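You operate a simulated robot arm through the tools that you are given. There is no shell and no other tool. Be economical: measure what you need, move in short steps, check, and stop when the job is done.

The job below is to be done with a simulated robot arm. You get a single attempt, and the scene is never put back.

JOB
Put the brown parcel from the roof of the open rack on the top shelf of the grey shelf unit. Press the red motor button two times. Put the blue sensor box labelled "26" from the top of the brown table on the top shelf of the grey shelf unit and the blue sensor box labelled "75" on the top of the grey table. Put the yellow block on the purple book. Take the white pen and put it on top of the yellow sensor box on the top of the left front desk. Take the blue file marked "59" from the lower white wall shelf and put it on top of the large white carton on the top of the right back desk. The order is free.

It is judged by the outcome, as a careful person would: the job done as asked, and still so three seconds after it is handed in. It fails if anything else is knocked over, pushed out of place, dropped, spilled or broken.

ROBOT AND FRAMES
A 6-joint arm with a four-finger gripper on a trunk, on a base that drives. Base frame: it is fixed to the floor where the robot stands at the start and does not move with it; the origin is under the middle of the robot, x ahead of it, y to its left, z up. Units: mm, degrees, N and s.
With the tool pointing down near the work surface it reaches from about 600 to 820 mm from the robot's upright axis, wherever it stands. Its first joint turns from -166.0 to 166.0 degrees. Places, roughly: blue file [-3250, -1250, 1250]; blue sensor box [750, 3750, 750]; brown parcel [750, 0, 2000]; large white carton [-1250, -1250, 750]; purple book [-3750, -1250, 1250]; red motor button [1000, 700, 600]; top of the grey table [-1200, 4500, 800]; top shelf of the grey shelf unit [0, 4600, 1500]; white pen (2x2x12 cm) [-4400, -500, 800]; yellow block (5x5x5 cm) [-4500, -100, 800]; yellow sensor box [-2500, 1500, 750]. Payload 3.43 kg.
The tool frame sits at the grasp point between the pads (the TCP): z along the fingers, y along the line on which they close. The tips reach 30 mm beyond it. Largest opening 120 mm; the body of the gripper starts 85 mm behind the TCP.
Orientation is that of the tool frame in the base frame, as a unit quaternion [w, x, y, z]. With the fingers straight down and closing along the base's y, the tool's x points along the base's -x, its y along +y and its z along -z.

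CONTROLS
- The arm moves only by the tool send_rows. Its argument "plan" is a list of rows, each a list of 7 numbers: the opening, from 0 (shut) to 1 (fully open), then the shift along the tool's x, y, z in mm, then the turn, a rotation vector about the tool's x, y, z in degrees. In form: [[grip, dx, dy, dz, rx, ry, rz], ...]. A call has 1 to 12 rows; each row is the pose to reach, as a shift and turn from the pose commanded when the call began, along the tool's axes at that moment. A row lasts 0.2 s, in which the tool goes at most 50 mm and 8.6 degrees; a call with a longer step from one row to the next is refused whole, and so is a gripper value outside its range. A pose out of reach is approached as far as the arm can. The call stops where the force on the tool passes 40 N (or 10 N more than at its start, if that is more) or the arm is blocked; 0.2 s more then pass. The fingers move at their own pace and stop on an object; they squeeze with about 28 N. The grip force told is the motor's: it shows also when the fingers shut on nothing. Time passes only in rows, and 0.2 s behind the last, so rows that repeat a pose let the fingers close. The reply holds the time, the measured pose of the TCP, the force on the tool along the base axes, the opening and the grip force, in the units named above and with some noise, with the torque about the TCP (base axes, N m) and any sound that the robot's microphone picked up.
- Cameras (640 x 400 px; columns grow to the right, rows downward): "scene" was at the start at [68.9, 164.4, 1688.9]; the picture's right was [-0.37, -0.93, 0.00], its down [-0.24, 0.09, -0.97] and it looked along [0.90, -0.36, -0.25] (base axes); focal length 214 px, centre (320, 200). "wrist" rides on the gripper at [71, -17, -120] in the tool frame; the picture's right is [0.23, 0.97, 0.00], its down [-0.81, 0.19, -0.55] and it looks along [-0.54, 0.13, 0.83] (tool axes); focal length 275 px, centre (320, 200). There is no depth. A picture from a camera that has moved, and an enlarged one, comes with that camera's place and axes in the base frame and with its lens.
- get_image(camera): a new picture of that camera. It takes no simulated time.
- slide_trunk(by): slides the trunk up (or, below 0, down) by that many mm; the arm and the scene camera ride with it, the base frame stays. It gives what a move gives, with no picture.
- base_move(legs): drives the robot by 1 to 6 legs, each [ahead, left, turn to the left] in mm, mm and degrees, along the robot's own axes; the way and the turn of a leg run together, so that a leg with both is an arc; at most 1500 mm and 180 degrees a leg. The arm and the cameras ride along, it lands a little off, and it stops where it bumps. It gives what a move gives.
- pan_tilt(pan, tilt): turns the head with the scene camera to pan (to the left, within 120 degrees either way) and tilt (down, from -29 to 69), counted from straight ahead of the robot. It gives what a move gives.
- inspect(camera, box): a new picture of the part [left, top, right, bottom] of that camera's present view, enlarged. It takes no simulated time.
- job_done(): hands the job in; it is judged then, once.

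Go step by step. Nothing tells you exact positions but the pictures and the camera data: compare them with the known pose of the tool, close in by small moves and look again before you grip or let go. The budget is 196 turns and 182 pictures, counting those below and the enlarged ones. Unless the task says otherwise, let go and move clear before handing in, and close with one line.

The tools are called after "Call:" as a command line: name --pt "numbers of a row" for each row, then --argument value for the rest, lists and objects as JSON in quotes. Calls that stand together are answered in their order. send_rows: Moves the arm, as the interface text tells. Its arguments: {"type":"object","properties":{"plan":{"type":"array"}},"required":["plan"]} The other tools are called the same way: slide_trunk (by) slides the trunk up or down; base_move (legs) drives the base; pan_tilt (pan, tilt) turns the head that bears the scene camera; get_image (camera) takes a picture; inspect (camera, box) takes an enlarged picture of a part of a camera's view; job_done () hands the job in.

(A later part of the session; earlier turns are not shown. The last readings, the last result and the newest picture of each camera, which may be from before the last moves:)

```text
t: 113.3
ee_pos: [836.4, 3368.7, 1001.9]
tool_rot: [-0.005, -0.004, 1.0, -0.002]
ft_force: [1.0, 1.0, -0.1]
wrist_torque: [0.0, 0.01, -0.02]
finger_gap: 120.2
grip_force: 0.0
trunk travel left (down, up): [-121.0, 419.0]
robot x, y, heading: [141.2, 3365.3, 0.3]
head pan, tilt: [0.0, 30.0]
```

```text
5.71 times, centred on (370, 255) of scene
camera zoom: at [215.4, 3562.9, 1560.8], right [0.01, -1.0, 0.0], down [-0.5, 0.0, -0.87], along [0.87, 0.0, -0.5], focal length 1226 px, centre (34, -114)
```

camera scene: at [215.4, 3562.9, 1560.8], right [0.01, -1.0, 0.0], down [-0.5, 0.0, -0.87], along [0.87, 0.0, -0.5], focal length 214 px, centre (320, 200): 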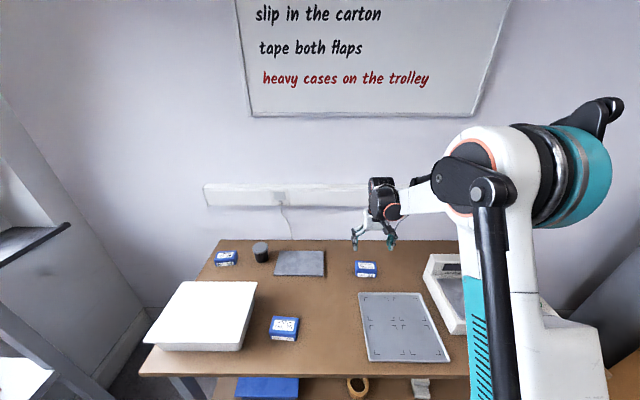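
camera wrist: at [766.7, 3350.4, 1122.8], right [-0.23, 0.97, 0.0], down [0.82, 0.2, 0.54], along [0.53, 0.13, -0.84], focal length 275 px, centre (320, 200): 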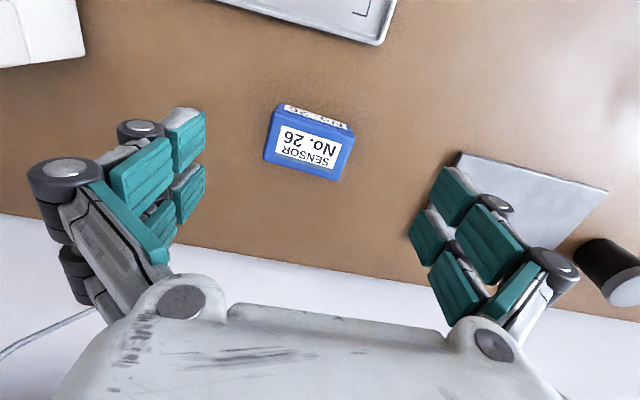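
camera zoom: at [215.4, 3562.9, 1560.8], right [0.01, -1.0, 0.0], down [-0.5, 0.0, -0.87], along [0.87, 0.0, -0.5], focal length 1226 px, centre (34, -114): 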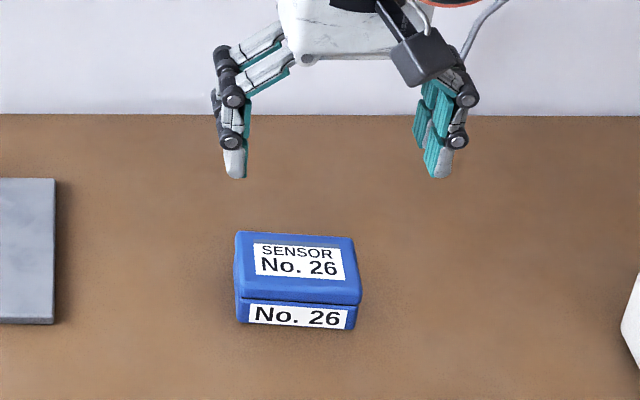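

The table top is z ≈ 788, box 26 is centred near (895, 3366) and turned about 4°. I'll move over it and part way down.

Call:
send_rows --pt "1 -30 -1 20 0 0 4.1" --pt "1 -60 -2.7 50 0 0 4.1" --pt "1 -60 -2.7 90 0 0 4.1" --pt "1 -60 -2.7 125 0 0 4.1" --pt "1 -60 -2.7 125 0 0 4.1"

Call:
get_image --camera "wrist"

Call:
inspect --camera "scene" --box '[320, 210, 420, 300]'

```text
t: 114.5
ee_pos: [894.5, 3363.2, 873.1]
tool_rot: [-0.005, 0.033, 0.999, -0.002]
ft_force: [0.3, 1.0, -1.2]
wrist_torque: [-0.01, 0.03, -0.01]
finger_gap: 119.9
grip_force: 0.1
trunk travel left (down, up): [-121.0, 419.0]
robot x, y, heading: [143.6, 3363.1, 0.5]
head pan, tilt: [0.0, 30.0]
```

```text
106 pictures are left
camera wrist: at [822.6, 3351.7, 993.1], right [-0.16, 0.99, 0.0], down [0.83, 0.14, 0.54], along [0.54, 0.09, -0.84], focal length 275 px, centre (320, 200)
```

wrist: 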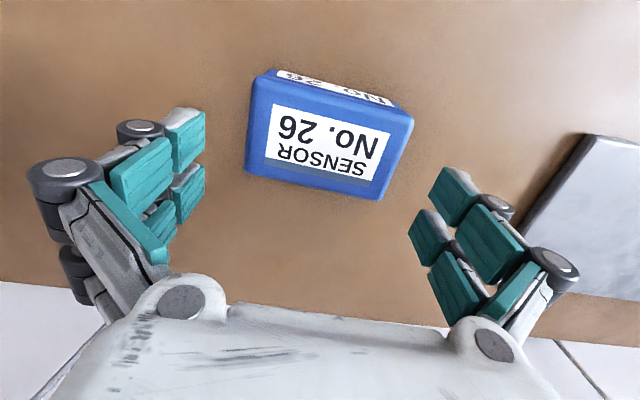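

```text
4.44 times, centred on (370, 255) of scene
camera zoom: at [215.6, 3562.8, 1560.8], right [0.01, -1.0, 0.0], down [-0.5, 0.0, -0.87], along [0.87, 0.0, -0.5], focal length 953 px, centre (98, -44)
```

zoom: 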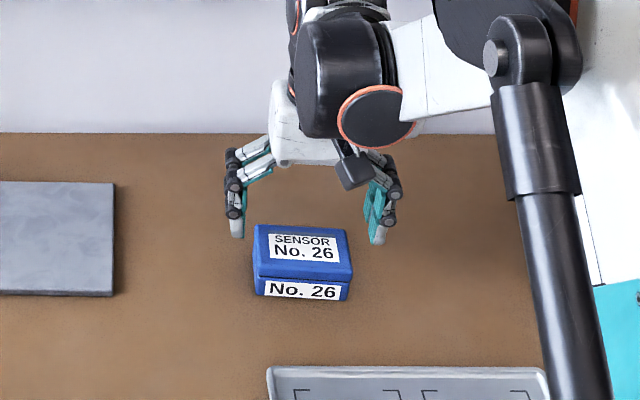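

Call:
send_rows --pt "1 1 3 20 0 0 0" --pt "1 1 3 40 0 0 0" --pt "1 1 3 49 0 0 0" --pt "0.3 1 3 49 0 0 0" --pt "0.3 1 3 49 0 0 0" --pt "0.3 1 3 49 0 0 0"

Call:
get_image --camera "wrist"

```text
t: 115.9
ee_pos: [893.3, 3367.3, 823.4]
tool_rot: [-0.005, 0.033, 0.999, -0.003]
ft_force: [-0.9, 0.1, 2.4]
wrist_torque: [0.19, 0.06, 0.0]
finger_gap: 91.7
grip_force: 27.8
trunk travel left (down, up): [-121.0, 419.0]
robot x, y, heading: [145.5, 3361.8, 0.2]
head pan, tilt: [0.0, 30.0]
```

```text
104 pictures are left
camera wrist: at [821.9, 3356.3, 943.7], right [-0.16, 0.99, 0.0], down [0.83, 0.14, 0.54], along [0.54, 0.09, -0.84], focal length 275 px, centre (320, 200)
```

wrist: 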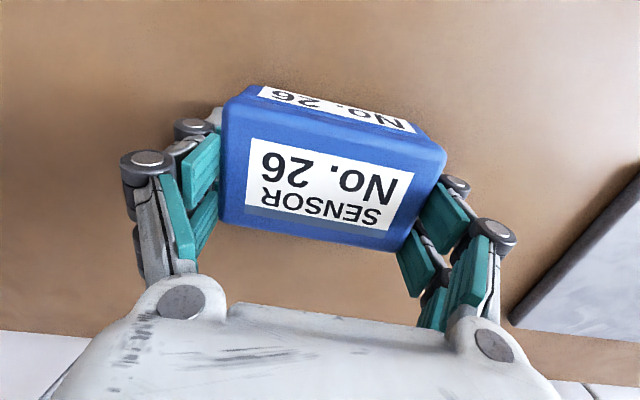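

Gripped (92 mm). I'll lift, back off, turn to face the shelf and raise the trunk.

Call:
send_rows --pt "0.3 0 0 -20 0 0 0" --pt "0.3 0 0 -60 0 0 0" --pt "0.3 0 0 -110 0 0 0" --pt "0.3 0 0 -160 0 0 0" --pt "0.3 0 0 -210 0 0 0" --pt "0.3 0 0 -260 0 0 0" --pt "0.3 0 0 -310 0 0 0" --pt "0.3 0 0 -360 0 0 0"

Call:
base_move --legs '[[-440, 0, 0], [0, 0, 90]]'

Call:
slide_trunk --by 400

Call:
pan_tilt --pan -5 --tilt 30

Call:
get_image --camera "scene"

```text
t: 117.7
ee_pos: [897.2, 3370.1, 1180.3]
tool_rot: [-0.006, 0.033, 0.999, -0.002]
ft_force: [0.3, -0.4, -2.2]
wrist_torque: [-0.03, -0.01, 0.01]
finger_gap: 91.7
grip_force: 28.2
trunk travel left (down, up): [-121.0, 419.0]
robot x, y, heading: [144.2, 3362.9, 0.5]
head pan, tilt: [0.0, 30.0]
```

```text
t: 124.2
ee_pos: [-306.1, 4112.6, 1179.8]
tool_rot: [-0.002, -0.676, 0.737, -0.005]
ft_force: [0.3, 0.0, -1.7]
wrist_torque: [0.01, 0.02, 0.01]
finger_gap: 91.5
grip_force: 28.2
trunk travel left (down, up): [-121.0, 419.0]
robot x, y, heading: [-314.7, 3359.5, 89.3]
head pan, tilt: [0.0, 30.0]
```

```text
t: 128.0
ee_pos: [-306.2, 4113.4, 1579.6]
tool_rot: [-0.001, -0.676, 0.737, -0.005]
ft_force: [0.3, -0.3, -2.2]
wrist_torque: [0.02, -0.02, 0.0]
finger_gap: 91.6
grip_force: 28.1
trunk travel left (down, up): [-521.0, 19.0]
robot x, y, heading: [-314.3, 3360.7, 89.2]
head pan, tilt: [0.0, 30.0]
```

```text
t: 128.7
ee_pos: [-305.8, 4114.3, 1579.3]
tool_rot: [-0.002, -0.676, 0.737, -0.005]
ft_force: [0.3, 0.5, -1.1]
wrist_torque: [0.02, 0.01, 0.03]
finger_gap: 91.6
grip_force: 27.3
trunk travel left (down, up): [-521.0, 19.0]
robot x, y, heading: [-315.2, 3361.8, 89.1]
head pan, tilt: [-5.0, 30.0]
```

```text
103 pictures are left
camera scene: at [-505.0, 3433.4, 1960.7], right [0.99, -0.1, 0.0], down [-0.05, -0.5, -0.87], along [0.09, 0.86, -0.5], focal length 214 px, centre (320, 200)
```

scene: 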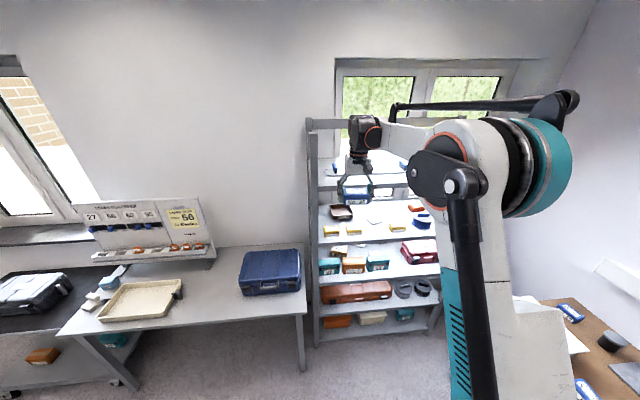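

Call:
base_move --legs '[[0, 0, 4.9], [0, -260, 0], [278, 0, 0]]'

Call:
get_image --camera "wrist"

Call:
get_image --camera "scene"

```text
t: 132.6
ee_pos: [-140.3, 4406.0, 1578.8]
tool_rot: [0.002, 0.709, -0.705, 0.005]
ft_force: [0.6, 0.9, -1.7]
wrist_torque: [-0.02, 0.04, 0.01]
finger_gap: 91.8
grip_force: 28.0
trunk travel left (down, up): [-521.0, 19.0]
robot x, y, heading: [-82.6, 3655.0, 94.4]
head pan, tilt: [-5.0, 30.0]
```

```text
102 pictures are left
camera wrist: at [-123.5, 4335.9, 1700.2], right [-0.97, -0.24, 0.0], down [-0.2, 0.82, 0.54], along [-0.13, 0.53, -0.84], focal length 275 px, centre (320, 200)
```

wrist: 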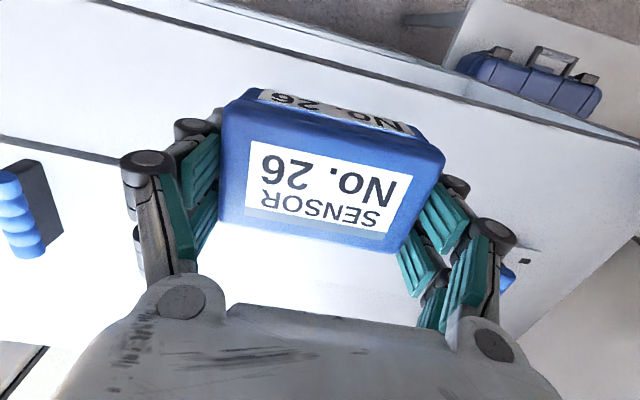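

```text
101 pictures are left
camera scene: at [-274.4, 3711.1, 1960.7], right [1.0, -0.01, 0.0], down [0.0, -0.5, -0.87], along [0.01, 0.87, -0.5], focal length 214 px, centre (320, 200)
```

scene: 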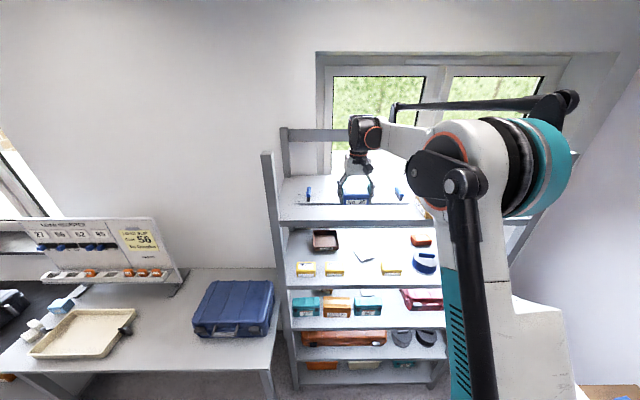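

Call:
send_rows --pt "0.3 0 0 15 0 0 0" --pt "0.3 0 0 30 0 0 0" --pt "0.3 0 0 33 0 0 0" --pt "0.3 0 0 35 0 0 0"

Call:
send_rows --pt "0.3 0 0 1.5 0 0 0" --pt "0.3 0 0 3 0 0 0" --pt "0.3 0 0 4 0 0 0"

Call:
inspect --camera "scene" --box '[270, 130, 430, 240]'

```text
t: 133.6
ee_pos: [-138.2, 4404.1, 1545.3]
tool_rot: [0.002, 0.709, -0.705, 0.006]
ft_force: [-0.1, 0.7, -2.5]
wrist_torque: [0.04, 0.0, 0.04]
finger_gap: 91.6
grip_force: 27.9
trunk travel left (down, up): [-521.0, 19.0]
robot x, y, heading: [-77.8, 3654.8, 94.3]
head pan, tilt: [-5.0, 30.0]
```

```text
t: 134.4
ee_pos: [-139.8, 4404.4, 1542.0]
tool_rot: [0.002, 0.709, -0.705, 0.006]
ft_force: [-0.1, -0.3, -0.9]
wrist_torque: [0.02, 0.01, 0.01]
finger_gap: 91.6
grip_force: 28.1
trunk travel left (down, up): [-521.0, 19.0]
robot x, y, heading: [-78.7, 3654.2, 94.3]
head pan, tilt: [-5.0, 30.0]
```

```text
3.64 times, centred on (350, 185) of scene
camera zoom: at [-274.2, 3709.4, 1960.7], right [1.0, -0.01, 0.0], down [0.0, -0.5, -0.87], along [0.01, 0.87, -0.5], focal length 780 px, centre (211, 254)
```

zoom: 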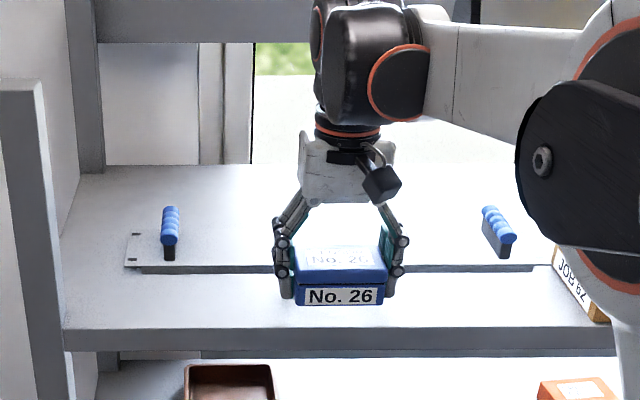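

Call:
send_rows --pt "0.3 0 0 1.5 0 0 0" --pt "0.3 0 0 3 0 0 0" --pt "0.3 0 0 4.5 0 0 0"

```text
t: 135.2
ee_pos: [-139.0, 4405.7, 1538.0]
tool_rot: [0.002, 0.709, -0.705, 0.006]
ft_force: [-0.3, -0.1, -1.3]
wrist_torque: [0.01, -0.02, 0.0]
finger_gap: 91.5
grip_force: 27.6
trunk travel left (down, up): [-521.0, 19.0]
robot x, y, heading: [-79.8, 3655.1, 94.2]
head pan, tilt: [-5.0, 30.0]
```

Call:
send_rows --pt "0.3 0 0 1.5 0 0 0" --pt "0.3 0 0 3 0 0 0" --pt "0.3 0 0 4.5 0 0 0" --pt "0.3 0 0 6 0 0 0"

```text
t: 136.2
ee_pos: [-139.6, 4404.6, 1530.9]
tool_rot: [0.002, 0.709, -0.705, 0.005]
ft_force: [0.1, 0.8, -1.7]
wrist_torque: [0.03, -0.02, 0.03]
finger_gap: 92.0
grip_force: 27.5
trunk travel left (down, up): [-521.0, 19.0]
robot x, y, heading: [-78.4, 3657.6, 94.3]
head pan, tilt: [-5.0, 30.0]
```

Call:
send_rows --pt "0.3 0 0 2 0 0 0" --pt "0.3 0 0 4 0 0 0" --pt "0.3 0 0 6 0 0 0" --pt "0.3 0 0 8 0 0 0"

Call:
inspect --camera "scene" --box '[320, 170, 400, 230]'

```text
t: 137.2
ee_pos: [-140.5, 4405.6, 1523.3]
tool_rot: [0.002, 0.709, -0.705, 0.005]
ft_force: [0.1, 2.5, 4.5]
wrist_torque: [-0.11, 0.28, -0.1]
finger_gap: 91.6
grip_force: 27.5
trunk travel left (down, up): [-521.0, 19.0]
robot x, y, heading: [-80.4, 3655.1, 94.5]
head pan, tilt: [-5.0, 30.0]
```

```text
6.67 times, centred on (360, 200) of scene
camera zoom: at [-274.1, 3709.0, 1960.9], right [1.0, -0.01, 0.0], down [0.0, -0.5, -0.87], along [0.01, 0.87, -0.5], focal length 1430 px, centre (53, 200)
```

zoom: 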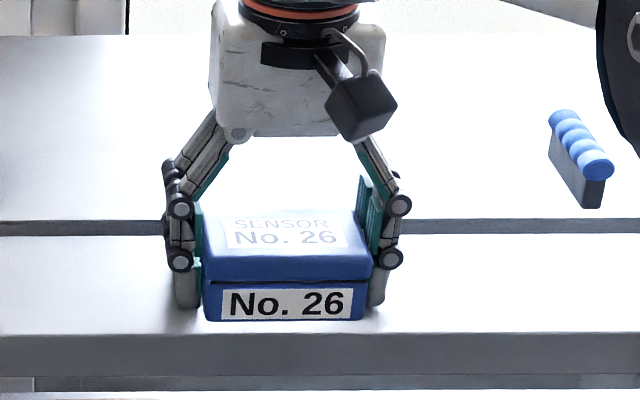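

Call:
send_rows --pt "0.95 0 0 0 0 0 0" --pt "0.95 0 0 0 0 0 0" --pt "0.95 0 0 -30 0 0 0" --pt "0.95 0 0 -75 0 0 0" --pt "0.95 0 0 -120 0 0 0"

Call:
inspect --camera "scene" --box '[270, 130, 430, 240]'

```text
t: 138.4
ee_pos: [-141.2, 4405.3, 1647.5]
tool_rot: [0.001, 0.709, -0.705, 0.004]
ft_force: [0.1, -0.9, 0.1]
wrist_torque: [0.01, 0.04, -0.01]
finger_gap: 114.4
grip_force: 0.2
trunk travel left (down, up): [-521.0, 19.0]
robot x, y, heading: [-77.0, 3656.7, 94.3]
head pan, tilt: [-5.0, 30.0]
```

```text
3.64 times, centred on (350, 185) of scene
camera zoom: at [-274.4, 3707.7, 1960.8], right [1.0, -0.01, 0.0], down [0.0, -0.5, -0.87], along [0.01, 0.87, -0.5], focal length 780 px, centre (211, 254)
```

zoom: 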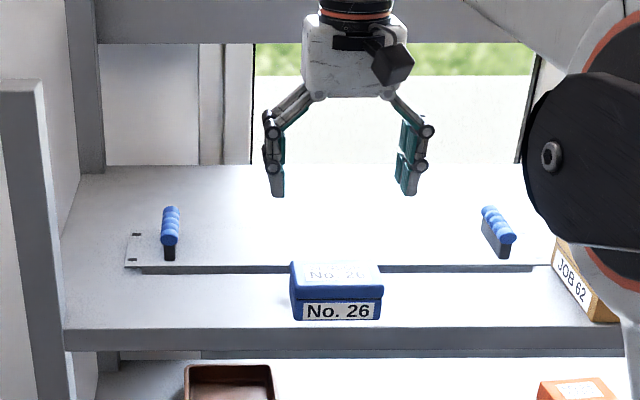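

Box 26 is placed. Next is box 75: back off, turn to the table and lower the trunk.

Call:
base_move --legs '[[-300, 0, 0], [0, 0, -94.3], [-50, 325, 0]]'

Call:
slide_trunk --by -400

Call:
send_rows --pt "1 0 0 50 0 0 0" --pt "1 0 0 100 0 0 0" --pt "1 0 0 150 0 0 0" --pt "1 0 0 200 0 0 0" --pt "1 0 0 250 0 0 0" --pt "1 0 0 250 0 0 0"

Call:
get_image --camera "wrist"

Call:
get_image --camera "scene"

```text
t: 146.2
ee_pos: [647.6, 3691.8, 1646.0]
tool_rot: [-0.005, 0.03, 1.0, -0.003]
ft_force: [-0.1, 0.8, -0.1]
wrist_torque: [-0.08, -0.02, 0.0]
finger_gap: 114.1
grip_force: 0.0
trunk travel left (down, up): [-521.0, 19.0]
robot x, y, heading: [-107.8, 3678.5, 0.7]
head pan, tilt: [-5.0, 30.0]
```

```text
t: 150.0
ee_pos: [647.1, 3691.3, 1245.6]
tool_rot: [-0.005, 0.031, 0.999, -0.003]
ft_force: [0.3, 0.3, -0.1]
wrist_torque: [-0.01, 0.02, 0.02]
finger_gap: 114.2
grip_force: 0.1
trunk travel left (down, up): [-121.0, 419.0]
robot x, y, heading: [-106.2, 3676.9, 0.6]
head pan, tilt: [-5.0, 30.0]
```

```text
t: 151.4
ee_pos: [645.6, 3691.2, 995.7]
tool_rot: [-0.005, 0.029, 1.0, -0.003]
ft_force: [-0.2, -0.1, -0.2]
wrist_torque: [0.03, 0.04, -0.03]
finger_gap: 120.0
grip_force: 0.0
trunk travel left (down, up): [-121.0, 419.0]
robot x, y, heading: [-109.7, 3677.5, 0.7]
head pan, tilt: [-5.0, 30.0]
```

```text
97 pictures are left
camera wrist: at [575.5, 3677.5, 1117.3], right [-0.17, 0.99, 0.0], down [0.83, 0.14, 0.54], along [0.54, 0.09, -0.84], focal length 275 px, centre (320, 200)
```

wrist: 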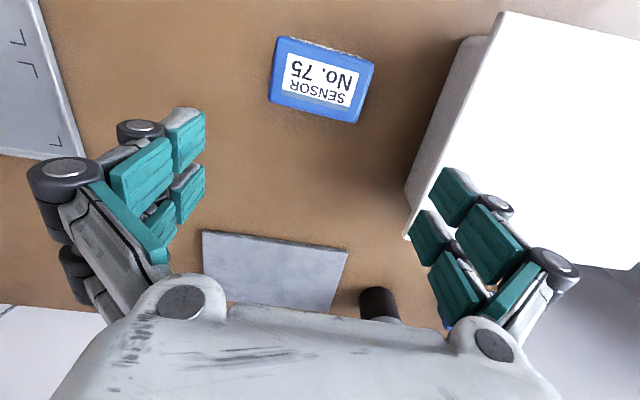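

```text
96 pictures are left
camera scene: at [-37.3, 3870.5, 1560.8], right [-0.08, -1.0, 0.0], down [-0.5, 0.04, -0.87], along [0.86, -0.07, -0.5], focal length 214 px, centre (320, 200)
```

scene: 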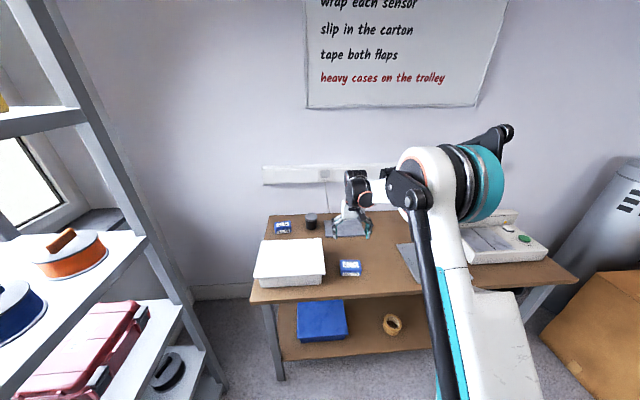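

Call:
send_rows --pt "1 10 -5 30 0 0 0" --pt "1 16 -7.6 75 0 0 0" --pt "1 16 -7.6 120 0 0 0" --pt "1 16 -7.6 120 0 0 0"

Call:
get_image --camera "wrist"

```text
t: 152.4
ee_pos: [625.0, 3685.7, 876.2]
tool_rot: [-0.005, 0.03, 1.0, -0.002]
ft_force: [0.5, -0.1, 0.5]
wrist_torque: [0.02, 0.03, -0.02]
finger_gap: 119.9
grip_force: 0.1
trunk travel left (down, up): [-121.0, 419.0]
robot x, y, heading: [-108.6, 3676.9, 1.0]
head pan, tilt: [-5.0, 30.0]
```

```text
95 pictures are left
camera wrist: at [554.6, 3673.2, 996.8], right [-0.17, 0.99, 0.0], down [0.83, 0.14, 0.54], along [0.54, 0.09, -0.84], focal length 275 px, centre (320, 200)
```

wrist: 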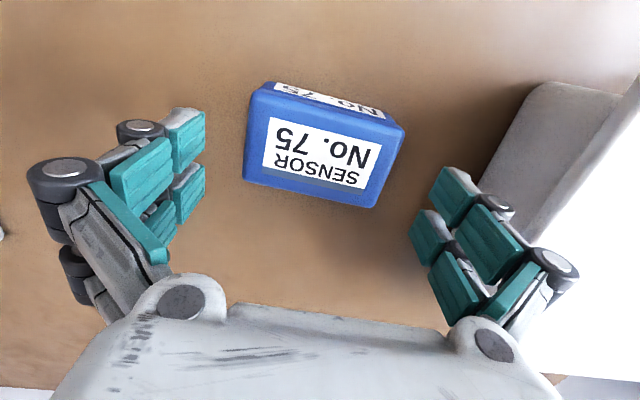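

Box 75 is aligned between the fingers. I'll descend and grip.

Call:
send_rows --pt "1 -1 0 20 0 0 0" --pt "1 -1 0 40 0 0 0" --pt "1 -1 0 53 0 0 0" --pt "0.3 -1 0 53 0 0 0" --pt "0.3 -1 0 53 0 0 0" --pt "0.3 -1 0 53 0 0 0" --pt "0.3 -1 0 23 0 0 0" --pt "0.3 -1 0 -27 0 0 0" --pt "0.3 -1 0 -77 0 0 0" --pt "0.3 -1 0 -127 0 0 0" --pt "0.3 -1 0 -177 0 0 0" --pt "0.3 -1 0 -227 0 0 0"

Call:
get_image --camera "wrist"

```text
t: 155.0
ee_pos: [628.9, 3686.9, 1105.0]
tool_rot: [-0.005, 0.031, 1.0, -0.002]
ft_force: [0.9, -0.5, -1.4]
wrist_torque: [0.04, 0.06, 0.01]
finger_gap: 91.4
grip_force: 27.9
trunk travel left (down, up): [-121.0, 419.0]
robot x, y, heading: [-109.4, 3675.8, 0.6]
head pan, tilt: [-5.0, 30.0]
```

```text
94 pictures are left
camera wrist: at [557.9, 3673.5, 1225.4], right [-0.17, 0.99, 0.0], down [0.83, 0.14, 0.54], along [0.54, 0.09, -0.84], focal length 275 px, centre (320, 200)
```

wrist: 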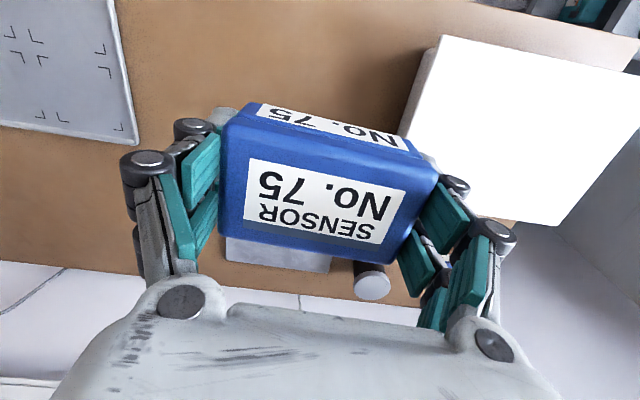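

Got 75. I'll back away, turn to the grey table and look for free space on it.

Call:
base_move --legs '[[-400, -350, 0], [0, 0, 93.6], [0, 515, 0]]'

Call:
pan_tilt --pan 0 --tilt 35

Call:
get_image --camera "scene"

Call:
get_image --camera "wrist"

```text
t: 164.7
ee_pos: [-1078.4, 4012.8, 1105.6]
tool_rot: [-0.002, -0.707, 0.707, -0.005]
ft_force: [1.0, 0.4, -1.6]
wrist_torque: [0.0, 0.01, 0.01]
finger_gap: 91.4
grip_force: 27.9
trunk travel left (down, up): [-121.0, 419.0]
robot x, y, heading: [-1025.9, 3275.9, 94.0]
head pan, tilt: [-5.0, 30.0]
```

```text
t: 165.3
ee_pos: [-1079.8, 4012.5, 1103.0]
tool_rot: [-0.002, -0.706, 0.708, -0.006]
ft_force: [-0.2, 0.0, -1.7]
wrist_torque: [0.02, -0.01, -0.01]
finger_gap: 91.6
grip_force: 28.0
trunk travel left (down, up): [-121.0, 419.0]
robot x, y, heading: [-1028.0, 3281.9, 94.0]
head pan, tilt: [0.0, 35.0]
```

```text
93 pictures are left
camera scene: at [-1230.6, 3331.7, 1553.0], right [1.0, 0.07, 0.0], down [0.04, -0.57, -0.82], along [-0.06, 0.82, -0.57], focal length 214 px, centre (320, 200)
```

scene: 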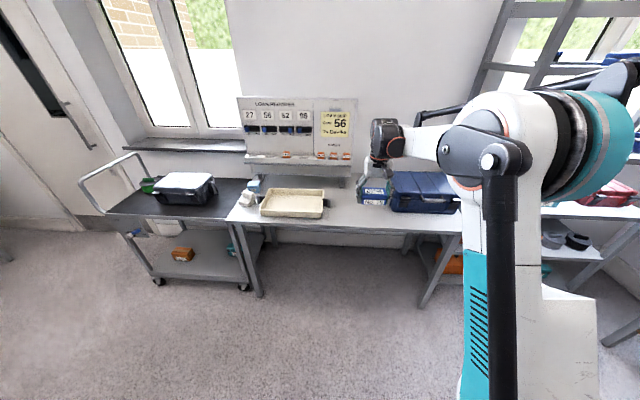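

```text
92 pictures are left
camera wrist: at [-1063.4, 3942.6, 1224.8], right [-0.97, -0.23, 0.0], down [-0.19, 0.82, 0.54], along [-0.12, 0.53, -0.84], focal length 275 px, centre (320, 200)
```

wrist: 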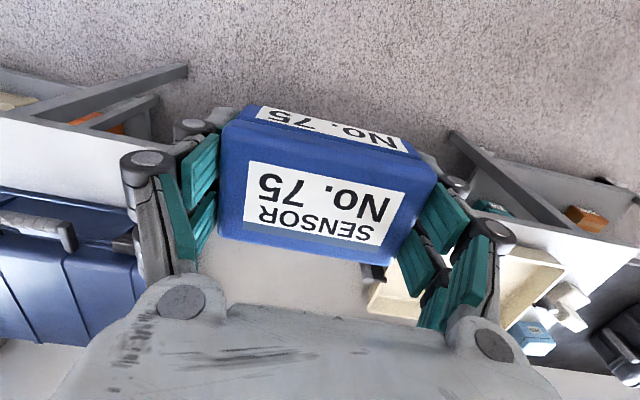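

The free area between the beige tray and the blue case is around x ≈ -1080. I'll drive ahead 305 mm.

Call:
base_move --legs '[[305, -10, 0]]'

Call:
send_rows --pt "0.3 0 0 50 0 0 0" --pt "0.3 0 0 100 0 0 0" --pt "0.3 0 0 150 0 0 0" --pt "0.3 0 0 200 0 0 0" --pt "0.3 0 0 200 0 0 0"

Call:
get_image --camera "scene"

Call:
get_image --camera "wrist"

```text
t: 167.4
ee_pos: [-1092.7, 4321.2, 1103.7]
tool_rot: [-0.002, -0.707, 0.707, -0.006]
ft_force: [-0.5, -0.7, -1.4]
wrist_torque: [0.0, 0.02, 0.0]
finger_gap: 91.8
grip_force: 27.5
trunk travel left (down, up): [-121.0, 419.0]
robot x, y, heading: [-1043.7, 3586.2, 94.1]
head pan, tilt: [0.0, 35.0]
```

```text
t: 168.6
ee_pos: [-1088.8, 4318.6, 903.0]
tool_rot: [0.001, 0.707, -0.707, 0.006]
ft_force: [-0.2, 0.2, -1.2]
wrist_torque: [-0.05, -0.01, -0.02]
finger_gap: 91.6
grip_force: 27.7
trunk travel left (down, up): [-121.0, 419.0]
robot x, y, heading: [-1039.0, 3589.5, 94.1]
head pan, tilt: [0.0, 35.0]
```

```text
91 pictures are left
camera scene: at [-1242.8, 3639.6, 1553.0], right [1.0, 0.07, 0.0], down [0.04, -0.57, -0.82], along [-0.06, 0.82, -0.57], focal length 214 px, centre (320, 200)
```

scene: 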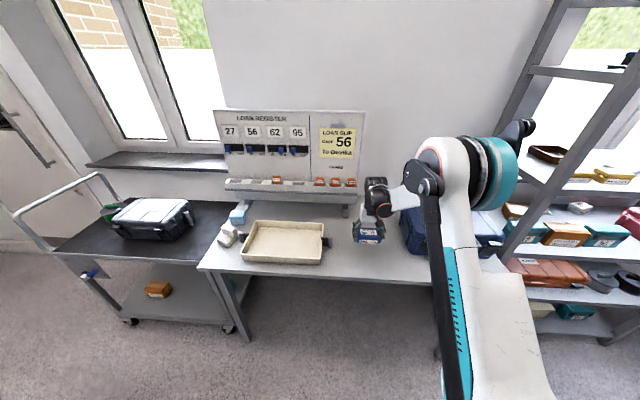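

```text
90 pictures are left
camera wrist: at [-1072.9, 4246.5, 1024.0], right [-0.97, -0.23, 0.0], down [-0.19, 0.82, 0.54], along [-0.12, 0.53, -0.84], focal length 275 px, centre (320, 200)
```

wrist: 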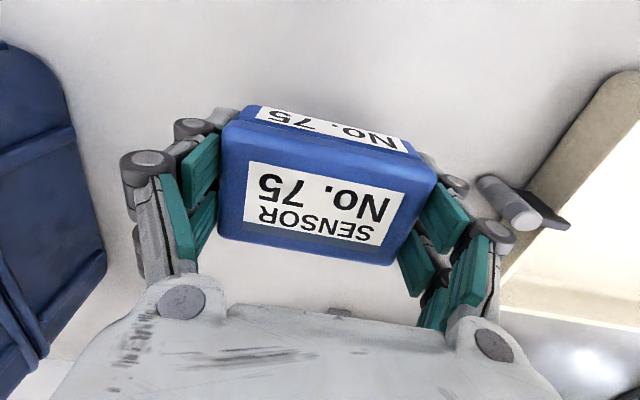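

Call:
send_rows --pt "0.3 0 0 40 0 0 0" --pt "0.3 0 0 70 0 0 0" --pt "0.3 0 0 76 0 0 0" --pt "0.3 0 0 79 0 0 0" --pt "0.3 0 0 82 0 0 0"

Call:
send_rows --pt "0.3 0 0 2 0 0 0" --pt "0.3 0 0 4 0 0 0" --pt "0.3 0 0 6 0 0 0"

Call:
inspect --camera "scene" --box '[310, 180, 430, 280]'

```text
t: 169.8
ee_pos: [-1090.8, 4316.7, 822.2]
tool_rot: [-0.001, -0.707, 0.707, -0.005]
ft_force: [1.0, 2.9, 15.8]
wrist_torque: [-0.11, 0.03, -0.05]
finger_gap: 91.8
grip_force: 28.1
trunk travel left (down, up): [-121.0, 419.0]
robot x, y, heading: [-1042.5, 3586.8, 94.2]
head pan, tilt: [0.0, 35.0]
```

```text
t: 170.4
ee_pos: [-1090.7, 4316.7, 821.1]
tool_rot: [0.001, 0.707, -0.707, 0.004]
ft_force: [-0.1, -4.9, 22.6]
wrist_torque: [0.39, 1.15, 0.17]
finger_gap: 91.7
grip_force: 27.5
trunk travel left (down, up): [-121.0, 419.0]
robot x, y, heading: [-1040.1, 3586.5, 94.3]
head pan, tilt: [0.0, 35.0]
stopped in row 3: the force on the tool passed its limit at 44 N (the readings are from after the stop); the commanded pose is now the measured one
```

```text
4.00 times, centred on (370, 230) of scene
camera zoom: at [-1242.4, 3636.1, 1553.1], right [1.0, 0.07, 0.0], down [0.04, -0.57, -0.82], along [-0.06, 0.82, -0.57], focal length 858 px, centre (120, 80)
```

zoom: 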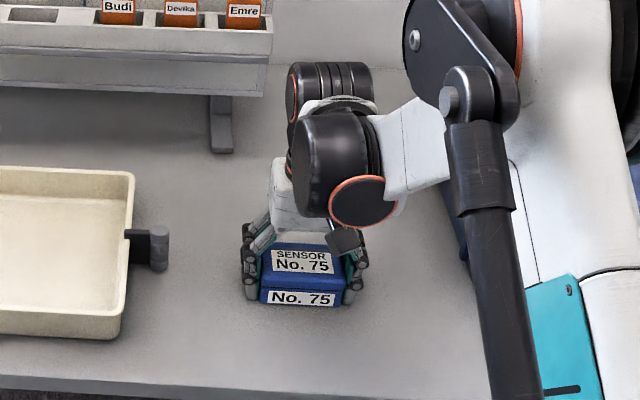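

Contact confirmed. Release and lift.

Call:
send_rows --pt "0.3 0 0 -1.5 0 0 0" --pt "0.95 0 0 -1.5 0 0 0" --pt "0.95 0 0 -1.5 0 0 0" --pt "0.95 0 0 -40 0 0 0" --pt "0.95 0 0 -85 0 0 0" --pt "0.95 0 0 -130 0 0 0" --pt "0.95 0 0 -180 0 0 0" --pt "0.95 0 0 -230 0 0 0" --pt "0.95 0 0 -280 0 0 0"

Call:
inspect --camera "scene" --box '[310, 180, 430, 280]'

```text
t: 172.4
ee_pos: [-1090.4, 4317.5, 1097.7]
tool_rot: [-0.001, -0.707, 0.707, -0.005]
ft_force: [-0.1, -0.2, 1.4]
wrist_torque: [-0.01, 0.0, -0.01]
finger_gap: 114.3
grip_force: 0.0
trunk travel left (down, up): [-121.0, 419.0]
robot x, y, heading: [-1039.0, 3582.8, 94.2]
head pan, tilt: [0.0, 35.0]
```

```text
4.00 times, centred on (370, 230) of scene
camera zoom: at [-1242.7, 3638.6, 1553.0], right [1.0, 0.07, 0.0], down [0.04, -0.57, -0.82], along [-0.06, 0.82, -0.57], focal length 858 px, centre (120, 80)
```

zoom: 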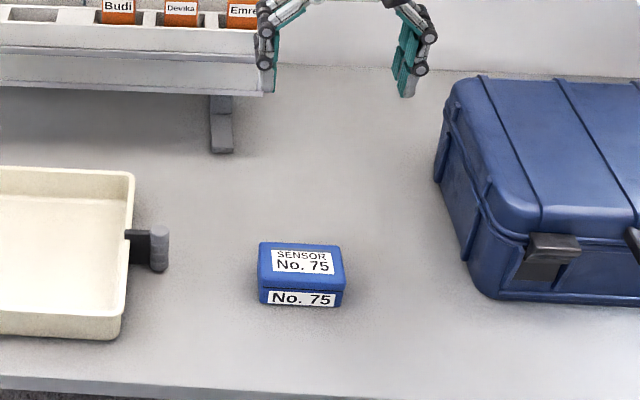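

Box 75 is done. I'll raise the trunk, back off and turn west to survey the far side of the room.

Call:
slide_trunk --by 250

Call:
base_move --legs '[[-850, 0, 0], [0, 0, 85.8]]'

Call:
pan_tilt --pan 0 --tilt 25

Call:
get_image --camera "scene"

Call:
pan_tilt --pan 50 --tilt 25

Call:
get_image --camera "scene"

```text
t: 175.0
ee_pos: [-1089.7, 4317.7, 1347.3]
tool_rot: [0.002, 0.707, -0.707, 0.005]
ft_force: [-0.4, -0.3, 0.4]
wrist_torque: [0.03, 0.03, -0.04]
finger_gap: 114.0
grip_force: 0.1
trunk travel left (down, up): [-371.0, 169.0]
robot x, y, heading: [-1040.9, 3582.8, 94.1]
head pan, tilt: [0.0, 35.0]
```

```text
t: 183.2
ee_pos: [-1715.5, 2730.4, 1348.2]
tool_rot: [-0.002, 1.0, -0.015, 0.004]
ft_force: [-0.4, -0.3, -0.9]
wrist_torque: [0.01, 0.02, -0.01]
finger_gap: 114.1
grip_force: 0.2
trunk travel left (down, up): [-371.0, 169.0]
robot x, y, heading: [-981.7, 2752.8, -177.6]
head pan, tilt: [0.0, 35.0]
```

```text
t: 183.9
ee_pos: [-1715.6, 2728.7, 1346.3]
tool_rot: [-0.001, 1.0, -0.015, 0.005]
ft_force: [-0.4, 0.3, 0.2]
wrist_torque: [-0.06, 0.01, -0.01]
finger_gap: 114.0
grip_force: 0.0
trunk travel left (down, up): [-371.0, 169.0]
robot x, y, heading: [-985.9, 2757.9, -177.4]
head pan, tilt: [0.0, 25.0]
```

```text
87 pictures are left
camera scene: at [-1043.6, 2554.3, 1818.7], right [-0.04, 1.0, 0.0], down [0.42, 0.02, -0.91], along [-0.91, -0.04, -0.42], focal length 214 px, centre (320, 200)
```

scene: 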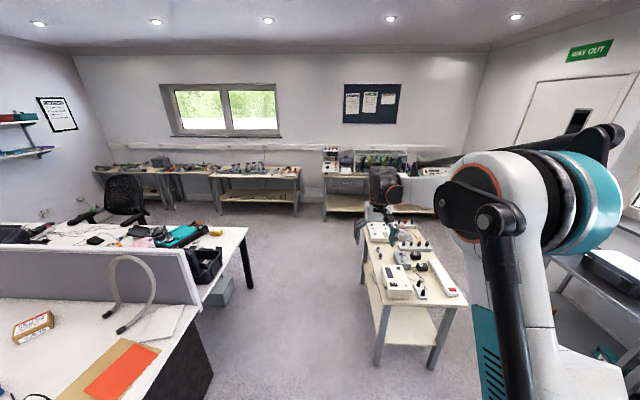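

```text
t: 185.1
ee_pos: [-1714.9, 2729.8, 1347.6]
tool_rot: [-0.002, 1.0, -0.015, 0.005]
ft_force: [0.2, -0.6, 1.1]
wrist_torque: [-0.02, -0.01, 0.0]
finger_gap: 113.9
grip_force: 0.0
trunk travel left (down, up): [-371.0, 169.0]
robot x, y, heading: [-979.9, 2758.6, -177.5]
head pan, tilt: [50.0, 25.0]
```

```text
86 pictures are left
camera scene: at [-1007.8, 2485.2, 1818.7], right [-0.79, 0.61, 0.0], down [0.26, 0.33, -0.91], along [-0.55, -0.72, -0.42], focal length 214 px, centre (320, 200)
```

scene: 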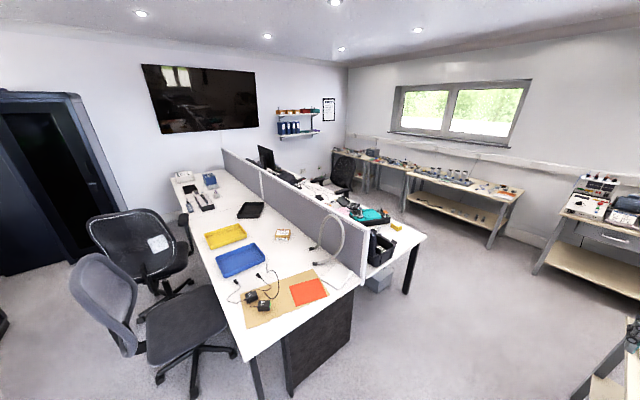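

The far row has benches along the west wall, wall shelves in the south-west corner and the far desk row. I'll drive along the lane at y ≈ 2350 to x ≈ -2900.

Call:
base_move --legs '[[0, 0, -2.5], [500, 400, 0], [1420, 0, 0]]'

Call:
pan_tilt --pan 55 --tilt 25

Call:
get_image --camera "scene"

Call:
pan_tilt --pan 100 --tilt 40

Call:
get_image --camera "scene"

```text
t: 195.9
ee_pos: [-3670.3, 2333.2, 1346.6]
tool_rot: [-0.001, 1.0, -0.026, 0.005]
ft_force: [0.2, 0.0, -0.8]
wrist_torque: [-0.01, -0.04, 0.04]
finger_gap: 114.0
grip_force: 0.1
trunk travel left (down, up): [-371.0, 169.0]
robot x, y, heading: [-2936.1, 2349.3, -179.1]
head pan, tilt: [50.0, 25.0]
```

```text
t: 196.6
ee_pos: [-3670.2, 2333.7, 1347.3]
tool_rot: [-0.001, 1.0, -0.025, 0.005]
ft_force: [0.4, -0.2, 0.1]
wrist_torque: [-0.04, 0.04, -0.01]
finger_gap: 114.1
grip_force: 0.1
trunk travel left (down, up): [-371.0, 169.0]
robot x, y, heading: [-2938.0, 2344.8, -178.8]
head pan, tilt: [55.0, 25.0]
```

```text
85 pictures are left
camera scene: at [-2961.5, 2069.9, 1818.7], right [-0.83, 0.56, 0.0], down [0.24, 0.35, -0.91], along [-0.5, -0.75, -0.42], focal length 214 px, centre (320, 200)
```

scene: 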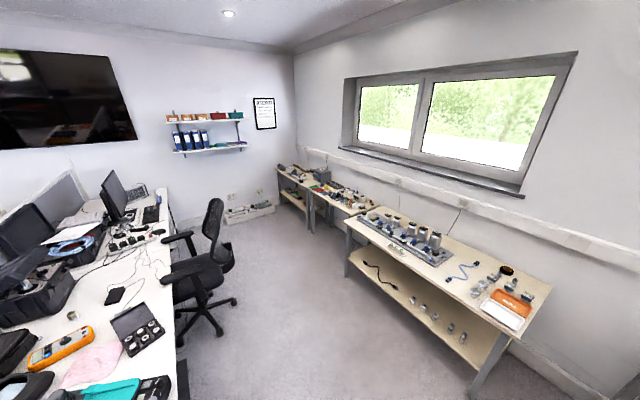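

```text
t: 197.7
ee_pos: [-3670.5, 2334.6, 1348.1]
tool_rot: [-0.001, 1.0, -0.025, 0.004]
ft_force: [0.5, -0.9, 0.6]
wrist_torque: [0.0, 0.02, -0.01]
finger_gap: 113.8
grip_force: 0.1
trunk travel left (down, up): [-371.0, 169.0]
robot x, y, heading: [-2935.3, 2346.2, -178.6]
head pan, tilt: [100.0, 40.0]
```

```text
84 pictures are left
camera scene: at [-2893.8, 2063.0, 1795.5], right [-0.98, -0.19, 0.0], down [-0.12, 0.63, -0.77], along [0.15, -0.75, -0.64], focal length 214 px, centre (320, 200)
```

scene: 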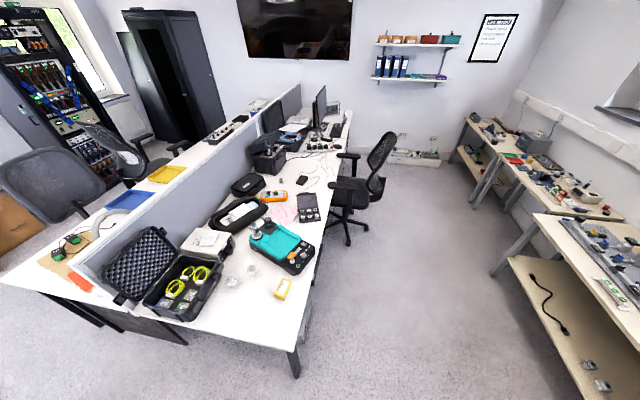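

The lane between the chair (x > -3190) and the benches (x < -3900) fits the robot at x ≈ -3540. I'll turn south and drive down it.

Call:
base_move --legs '[[0, 0, 88.6], [0, -600, 0], [1200, 0, 0]]'

Call:
pan_tilt --pan 0 --tilt 25

Call:
get_image --camera "scene"

Call:
pan_tilt --pan -35 --tilt 40

Call:
get_image --camera "scene"

```text
t: 210.4
ee_pos: [-3636.1, 443.3, 1347.2]
tool_rot: [-0.004, 0.749, 0.663, 0.002]
ft_force: [0.1, -0.6, 0.0]
wrist_torque: [0.0, 0.0, 0.04]
finger_gap: 113.9
grip_force: 0.1
trunk travel left (down, up): [-371.0, 169.0]
robot x, y, heading: [-3599.0, 1174.4, -92.8]
head pan, tilt: [100.0, 40.0]
```

```text
t: 212.2
ee_pos: [-3637.4, 443.4, 1347.0]
tool_rot: [-0.005, 0.749, 0.663, 0.002]
ft_force: [-0.3, -0.1, -0.5]
wrist_torque: [0.01, -0.01, -0.02]
finger_gap: 113.9
grip_force: 0.0
trunk travel left (down, up): [-371.0, 169.0]
robot x, y, heading: [-3595.7, 1176.3, -93.0]
head pan, tilt: [0.0, 25.0]
```

```text
83 pictures are left
camera scene: at [-3398.4, 1093.0, 1818.7], right [-1.0, 0.05, 0.0], down [0.02, 0.42, -0.91], along [-0.05, -0.91, -0.42], focal length 214 px, centre (320, 200)
```

scene: 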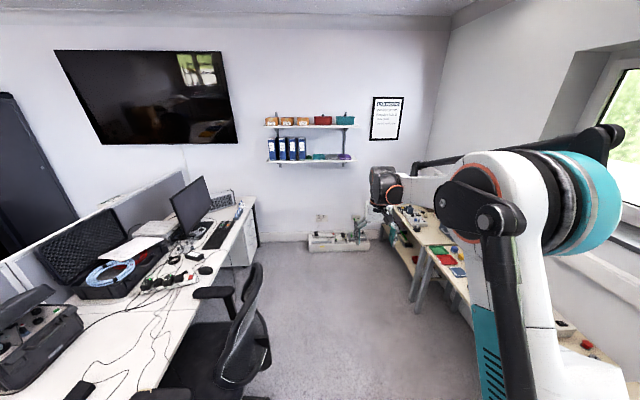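

```text
t: 213.2
ee_pos: [-3638.3, 444.0, 1346.6]
tool_rot: [-0.004, 0.749, 0.662, 0.002]
ft_force: [0.3, -0.6, 0.3]
wrist_torque: [-0.02, -0.04, -0.01]
finger_gap: 114.1
grip_force: 0.0
trunk travel left (down, up): [-371.0, 169.0]
robot x, y, heading: [-3591.1, 1174.7, -92.7]
head pan, tilt: [-35.0, 40.0]
```

```text
82 pictures are left
camera scene: at [-3445.9, 1117.9, 1795.4], right [-0.79, 0.61, 0.0], down [0.39, 0.51, -0.77], along [-0.47, -0.6, -0.64], focal length 214 px, centre (320, 200)
```

scene: 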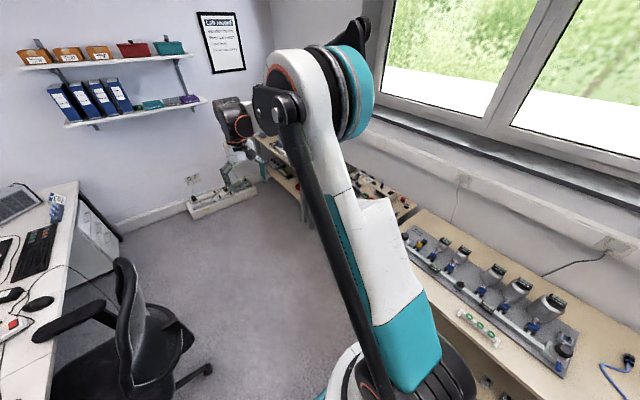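

Call:
base_move --legs '[[0, 0, 2.8], [1000, -40, 0]]'

Call:
pan_tilt --pan 5 --tilt 15

Call:
get_image --camera "scene"

Call:
pan_tilt --pan -100 --tilt 40

Call:
get_image --camera "scene"

Call:
get_image --camera "wrist"

```text
t: 218.8
ee_pos: [-3681.8, -551.4, 1346.0]
tool_rot: [-0.004, 0.743, 0.669, 0.002]
ft_force: [0.6, 0.2, -0.4]
wrist_torque: [0.01, -0.02, -0.01]
finger_gap: 113.9
grip_force: 0.1
trunk travel left (down, up): [-371.0, 169.0]
robot x, y, heading: [-3654.2, 182.6, -91.9]
head pan, tilt: [-35.0, 40.0]
```

```text
t: 219.8
ee_pos: [-3681.5, -550.5, 1346.7]
tool_rot: [-0.004, 0.743, 0.67, 0.002]
ft_force: [0.5, -0.6, 0.4]
wrist_torque: [0.01, 0.0, -0.03]
finger_gap: 114.1
grip_force: 0.1
trunk travel left (down, up): [-371.0, 169.0]
robot x, y, heading: [-3650.2, 183.3, -92.0]
head pan, tilt: [5.0, 15.0]
```

```text
81 pictures are left
camera scene: at [-3446.5, 101.4, 1834.9], right [-1.0, -0.05, 0.0], down [-0.01, 0.26, -0.97], along [0.05, -0.96, -0.26], focal length 214 px, centre (320, 200)
```

scene: 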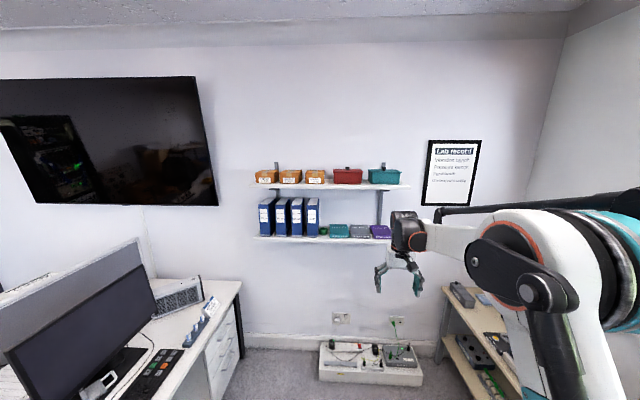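

```text
t: 221.6
ee_pos: [-3680.9, -552.2, 1347.1]
tool_rot: [-0.005, 0.742, 0.67, 0.001]
ft_force: [0.4, -0.2, 0.8]
wrist_torque: [0.02, -0.01, 0.01]
finger_gap: 113.8
grip_force: 0.1
trunk travel left (down, up): [-371.0, 169.0]
robot x, y, heading: [-3657.5, 179.6, -91.9]
head pan, tilt: [-100.0, 40.0]
```

```text
80 pictures are left
camera scene: at [-3534.8, 212.1, 1795.4], right [0.21, 0.98, 0.0], down [0.63, -0.13, -0.77], along [-0.75, 0.16, -0.64], focal length 214 px, centre (320, 200)
```

scene: 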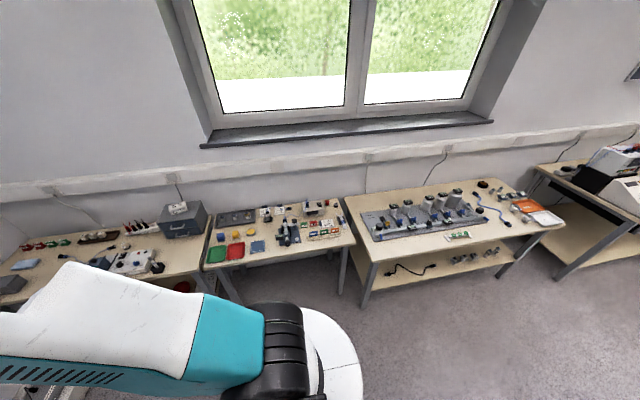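

```text
79 pictures are left
camera wrist: at [-3690.1, -480.3, 1467.7], right [0.99, 0.13, 0.0], down [0.11, -0.83, 0.55], along [0.07, -0.54, -0.84], focal length 275 px, centre (320, 200)
```

wrist: 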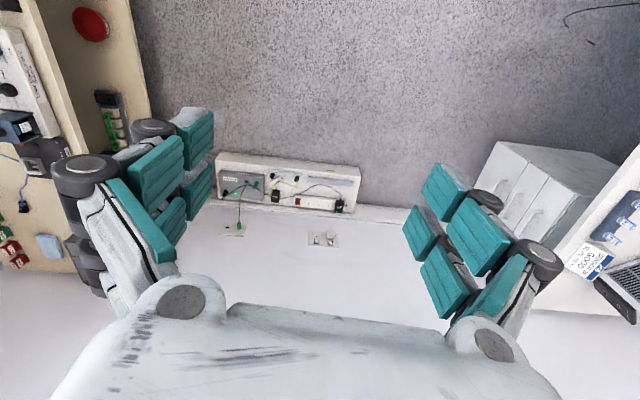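

I'll zoom in on the bench with the block and pen, then on the wall shelf.

Call:
inspect --camera "scene" --box '[100, 190, 360, 290]'

Call:
pan_tilt --pan 5 --tilt 15

Call:
inspect --camera "scene" --box '[240, 150, 420, 260]'

```text
2.46 times, centred on (230, 240) of scene
camera zoom: at [-3534.8, 212.1, 1795.4], right [0.21, 0.98, 0.0], down [0.63, -0.13, -0.77], along [-0.75, 0.16, -0.64], focal length 528 px, centre (542, 102)
```

zoom: 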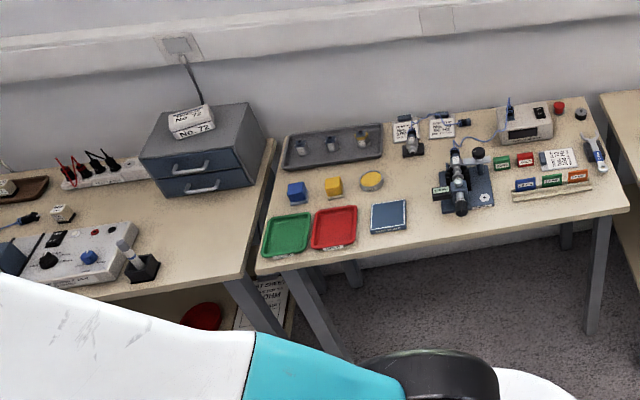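

```text
t: 223.5
ee_pos: [-3680.6, -550.9, 1347.9]
tool_rot: [-0.003, 0.744, 0.669, 0.002]
ft_force: [-0.3, -0.5, -0.7]
wrist_torque: [-0.01, -0.02, 0.0]
finger_gap: 114.0
grip_force: 0.0
trunk travel left (down, up): [-371.0, 169.0]
robot x, y, heading: [-3651.7, 184.5, -92.0]
head pan, tilt: [5.0, 15.0]
```

```text
3.56 times, centred on (330, 205) of scene
camera zoom: at [-3446.5, 101.4, 1835.0], right [-1.0, -0.05, 0.0], down [-0.01, 0.26, -0.97], along [0.05, -0.96, -0.26], focal length 763 px, centre (284, 182)
```

zoom: 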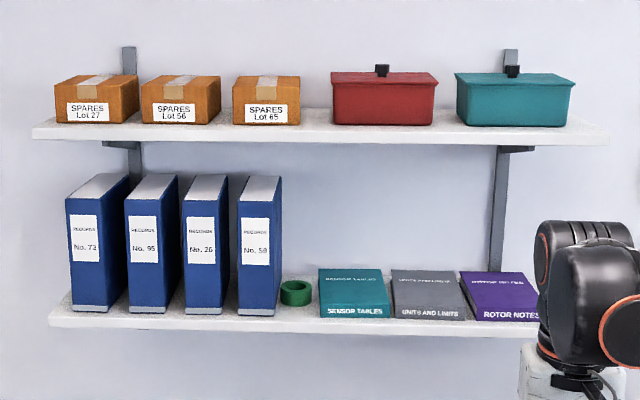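

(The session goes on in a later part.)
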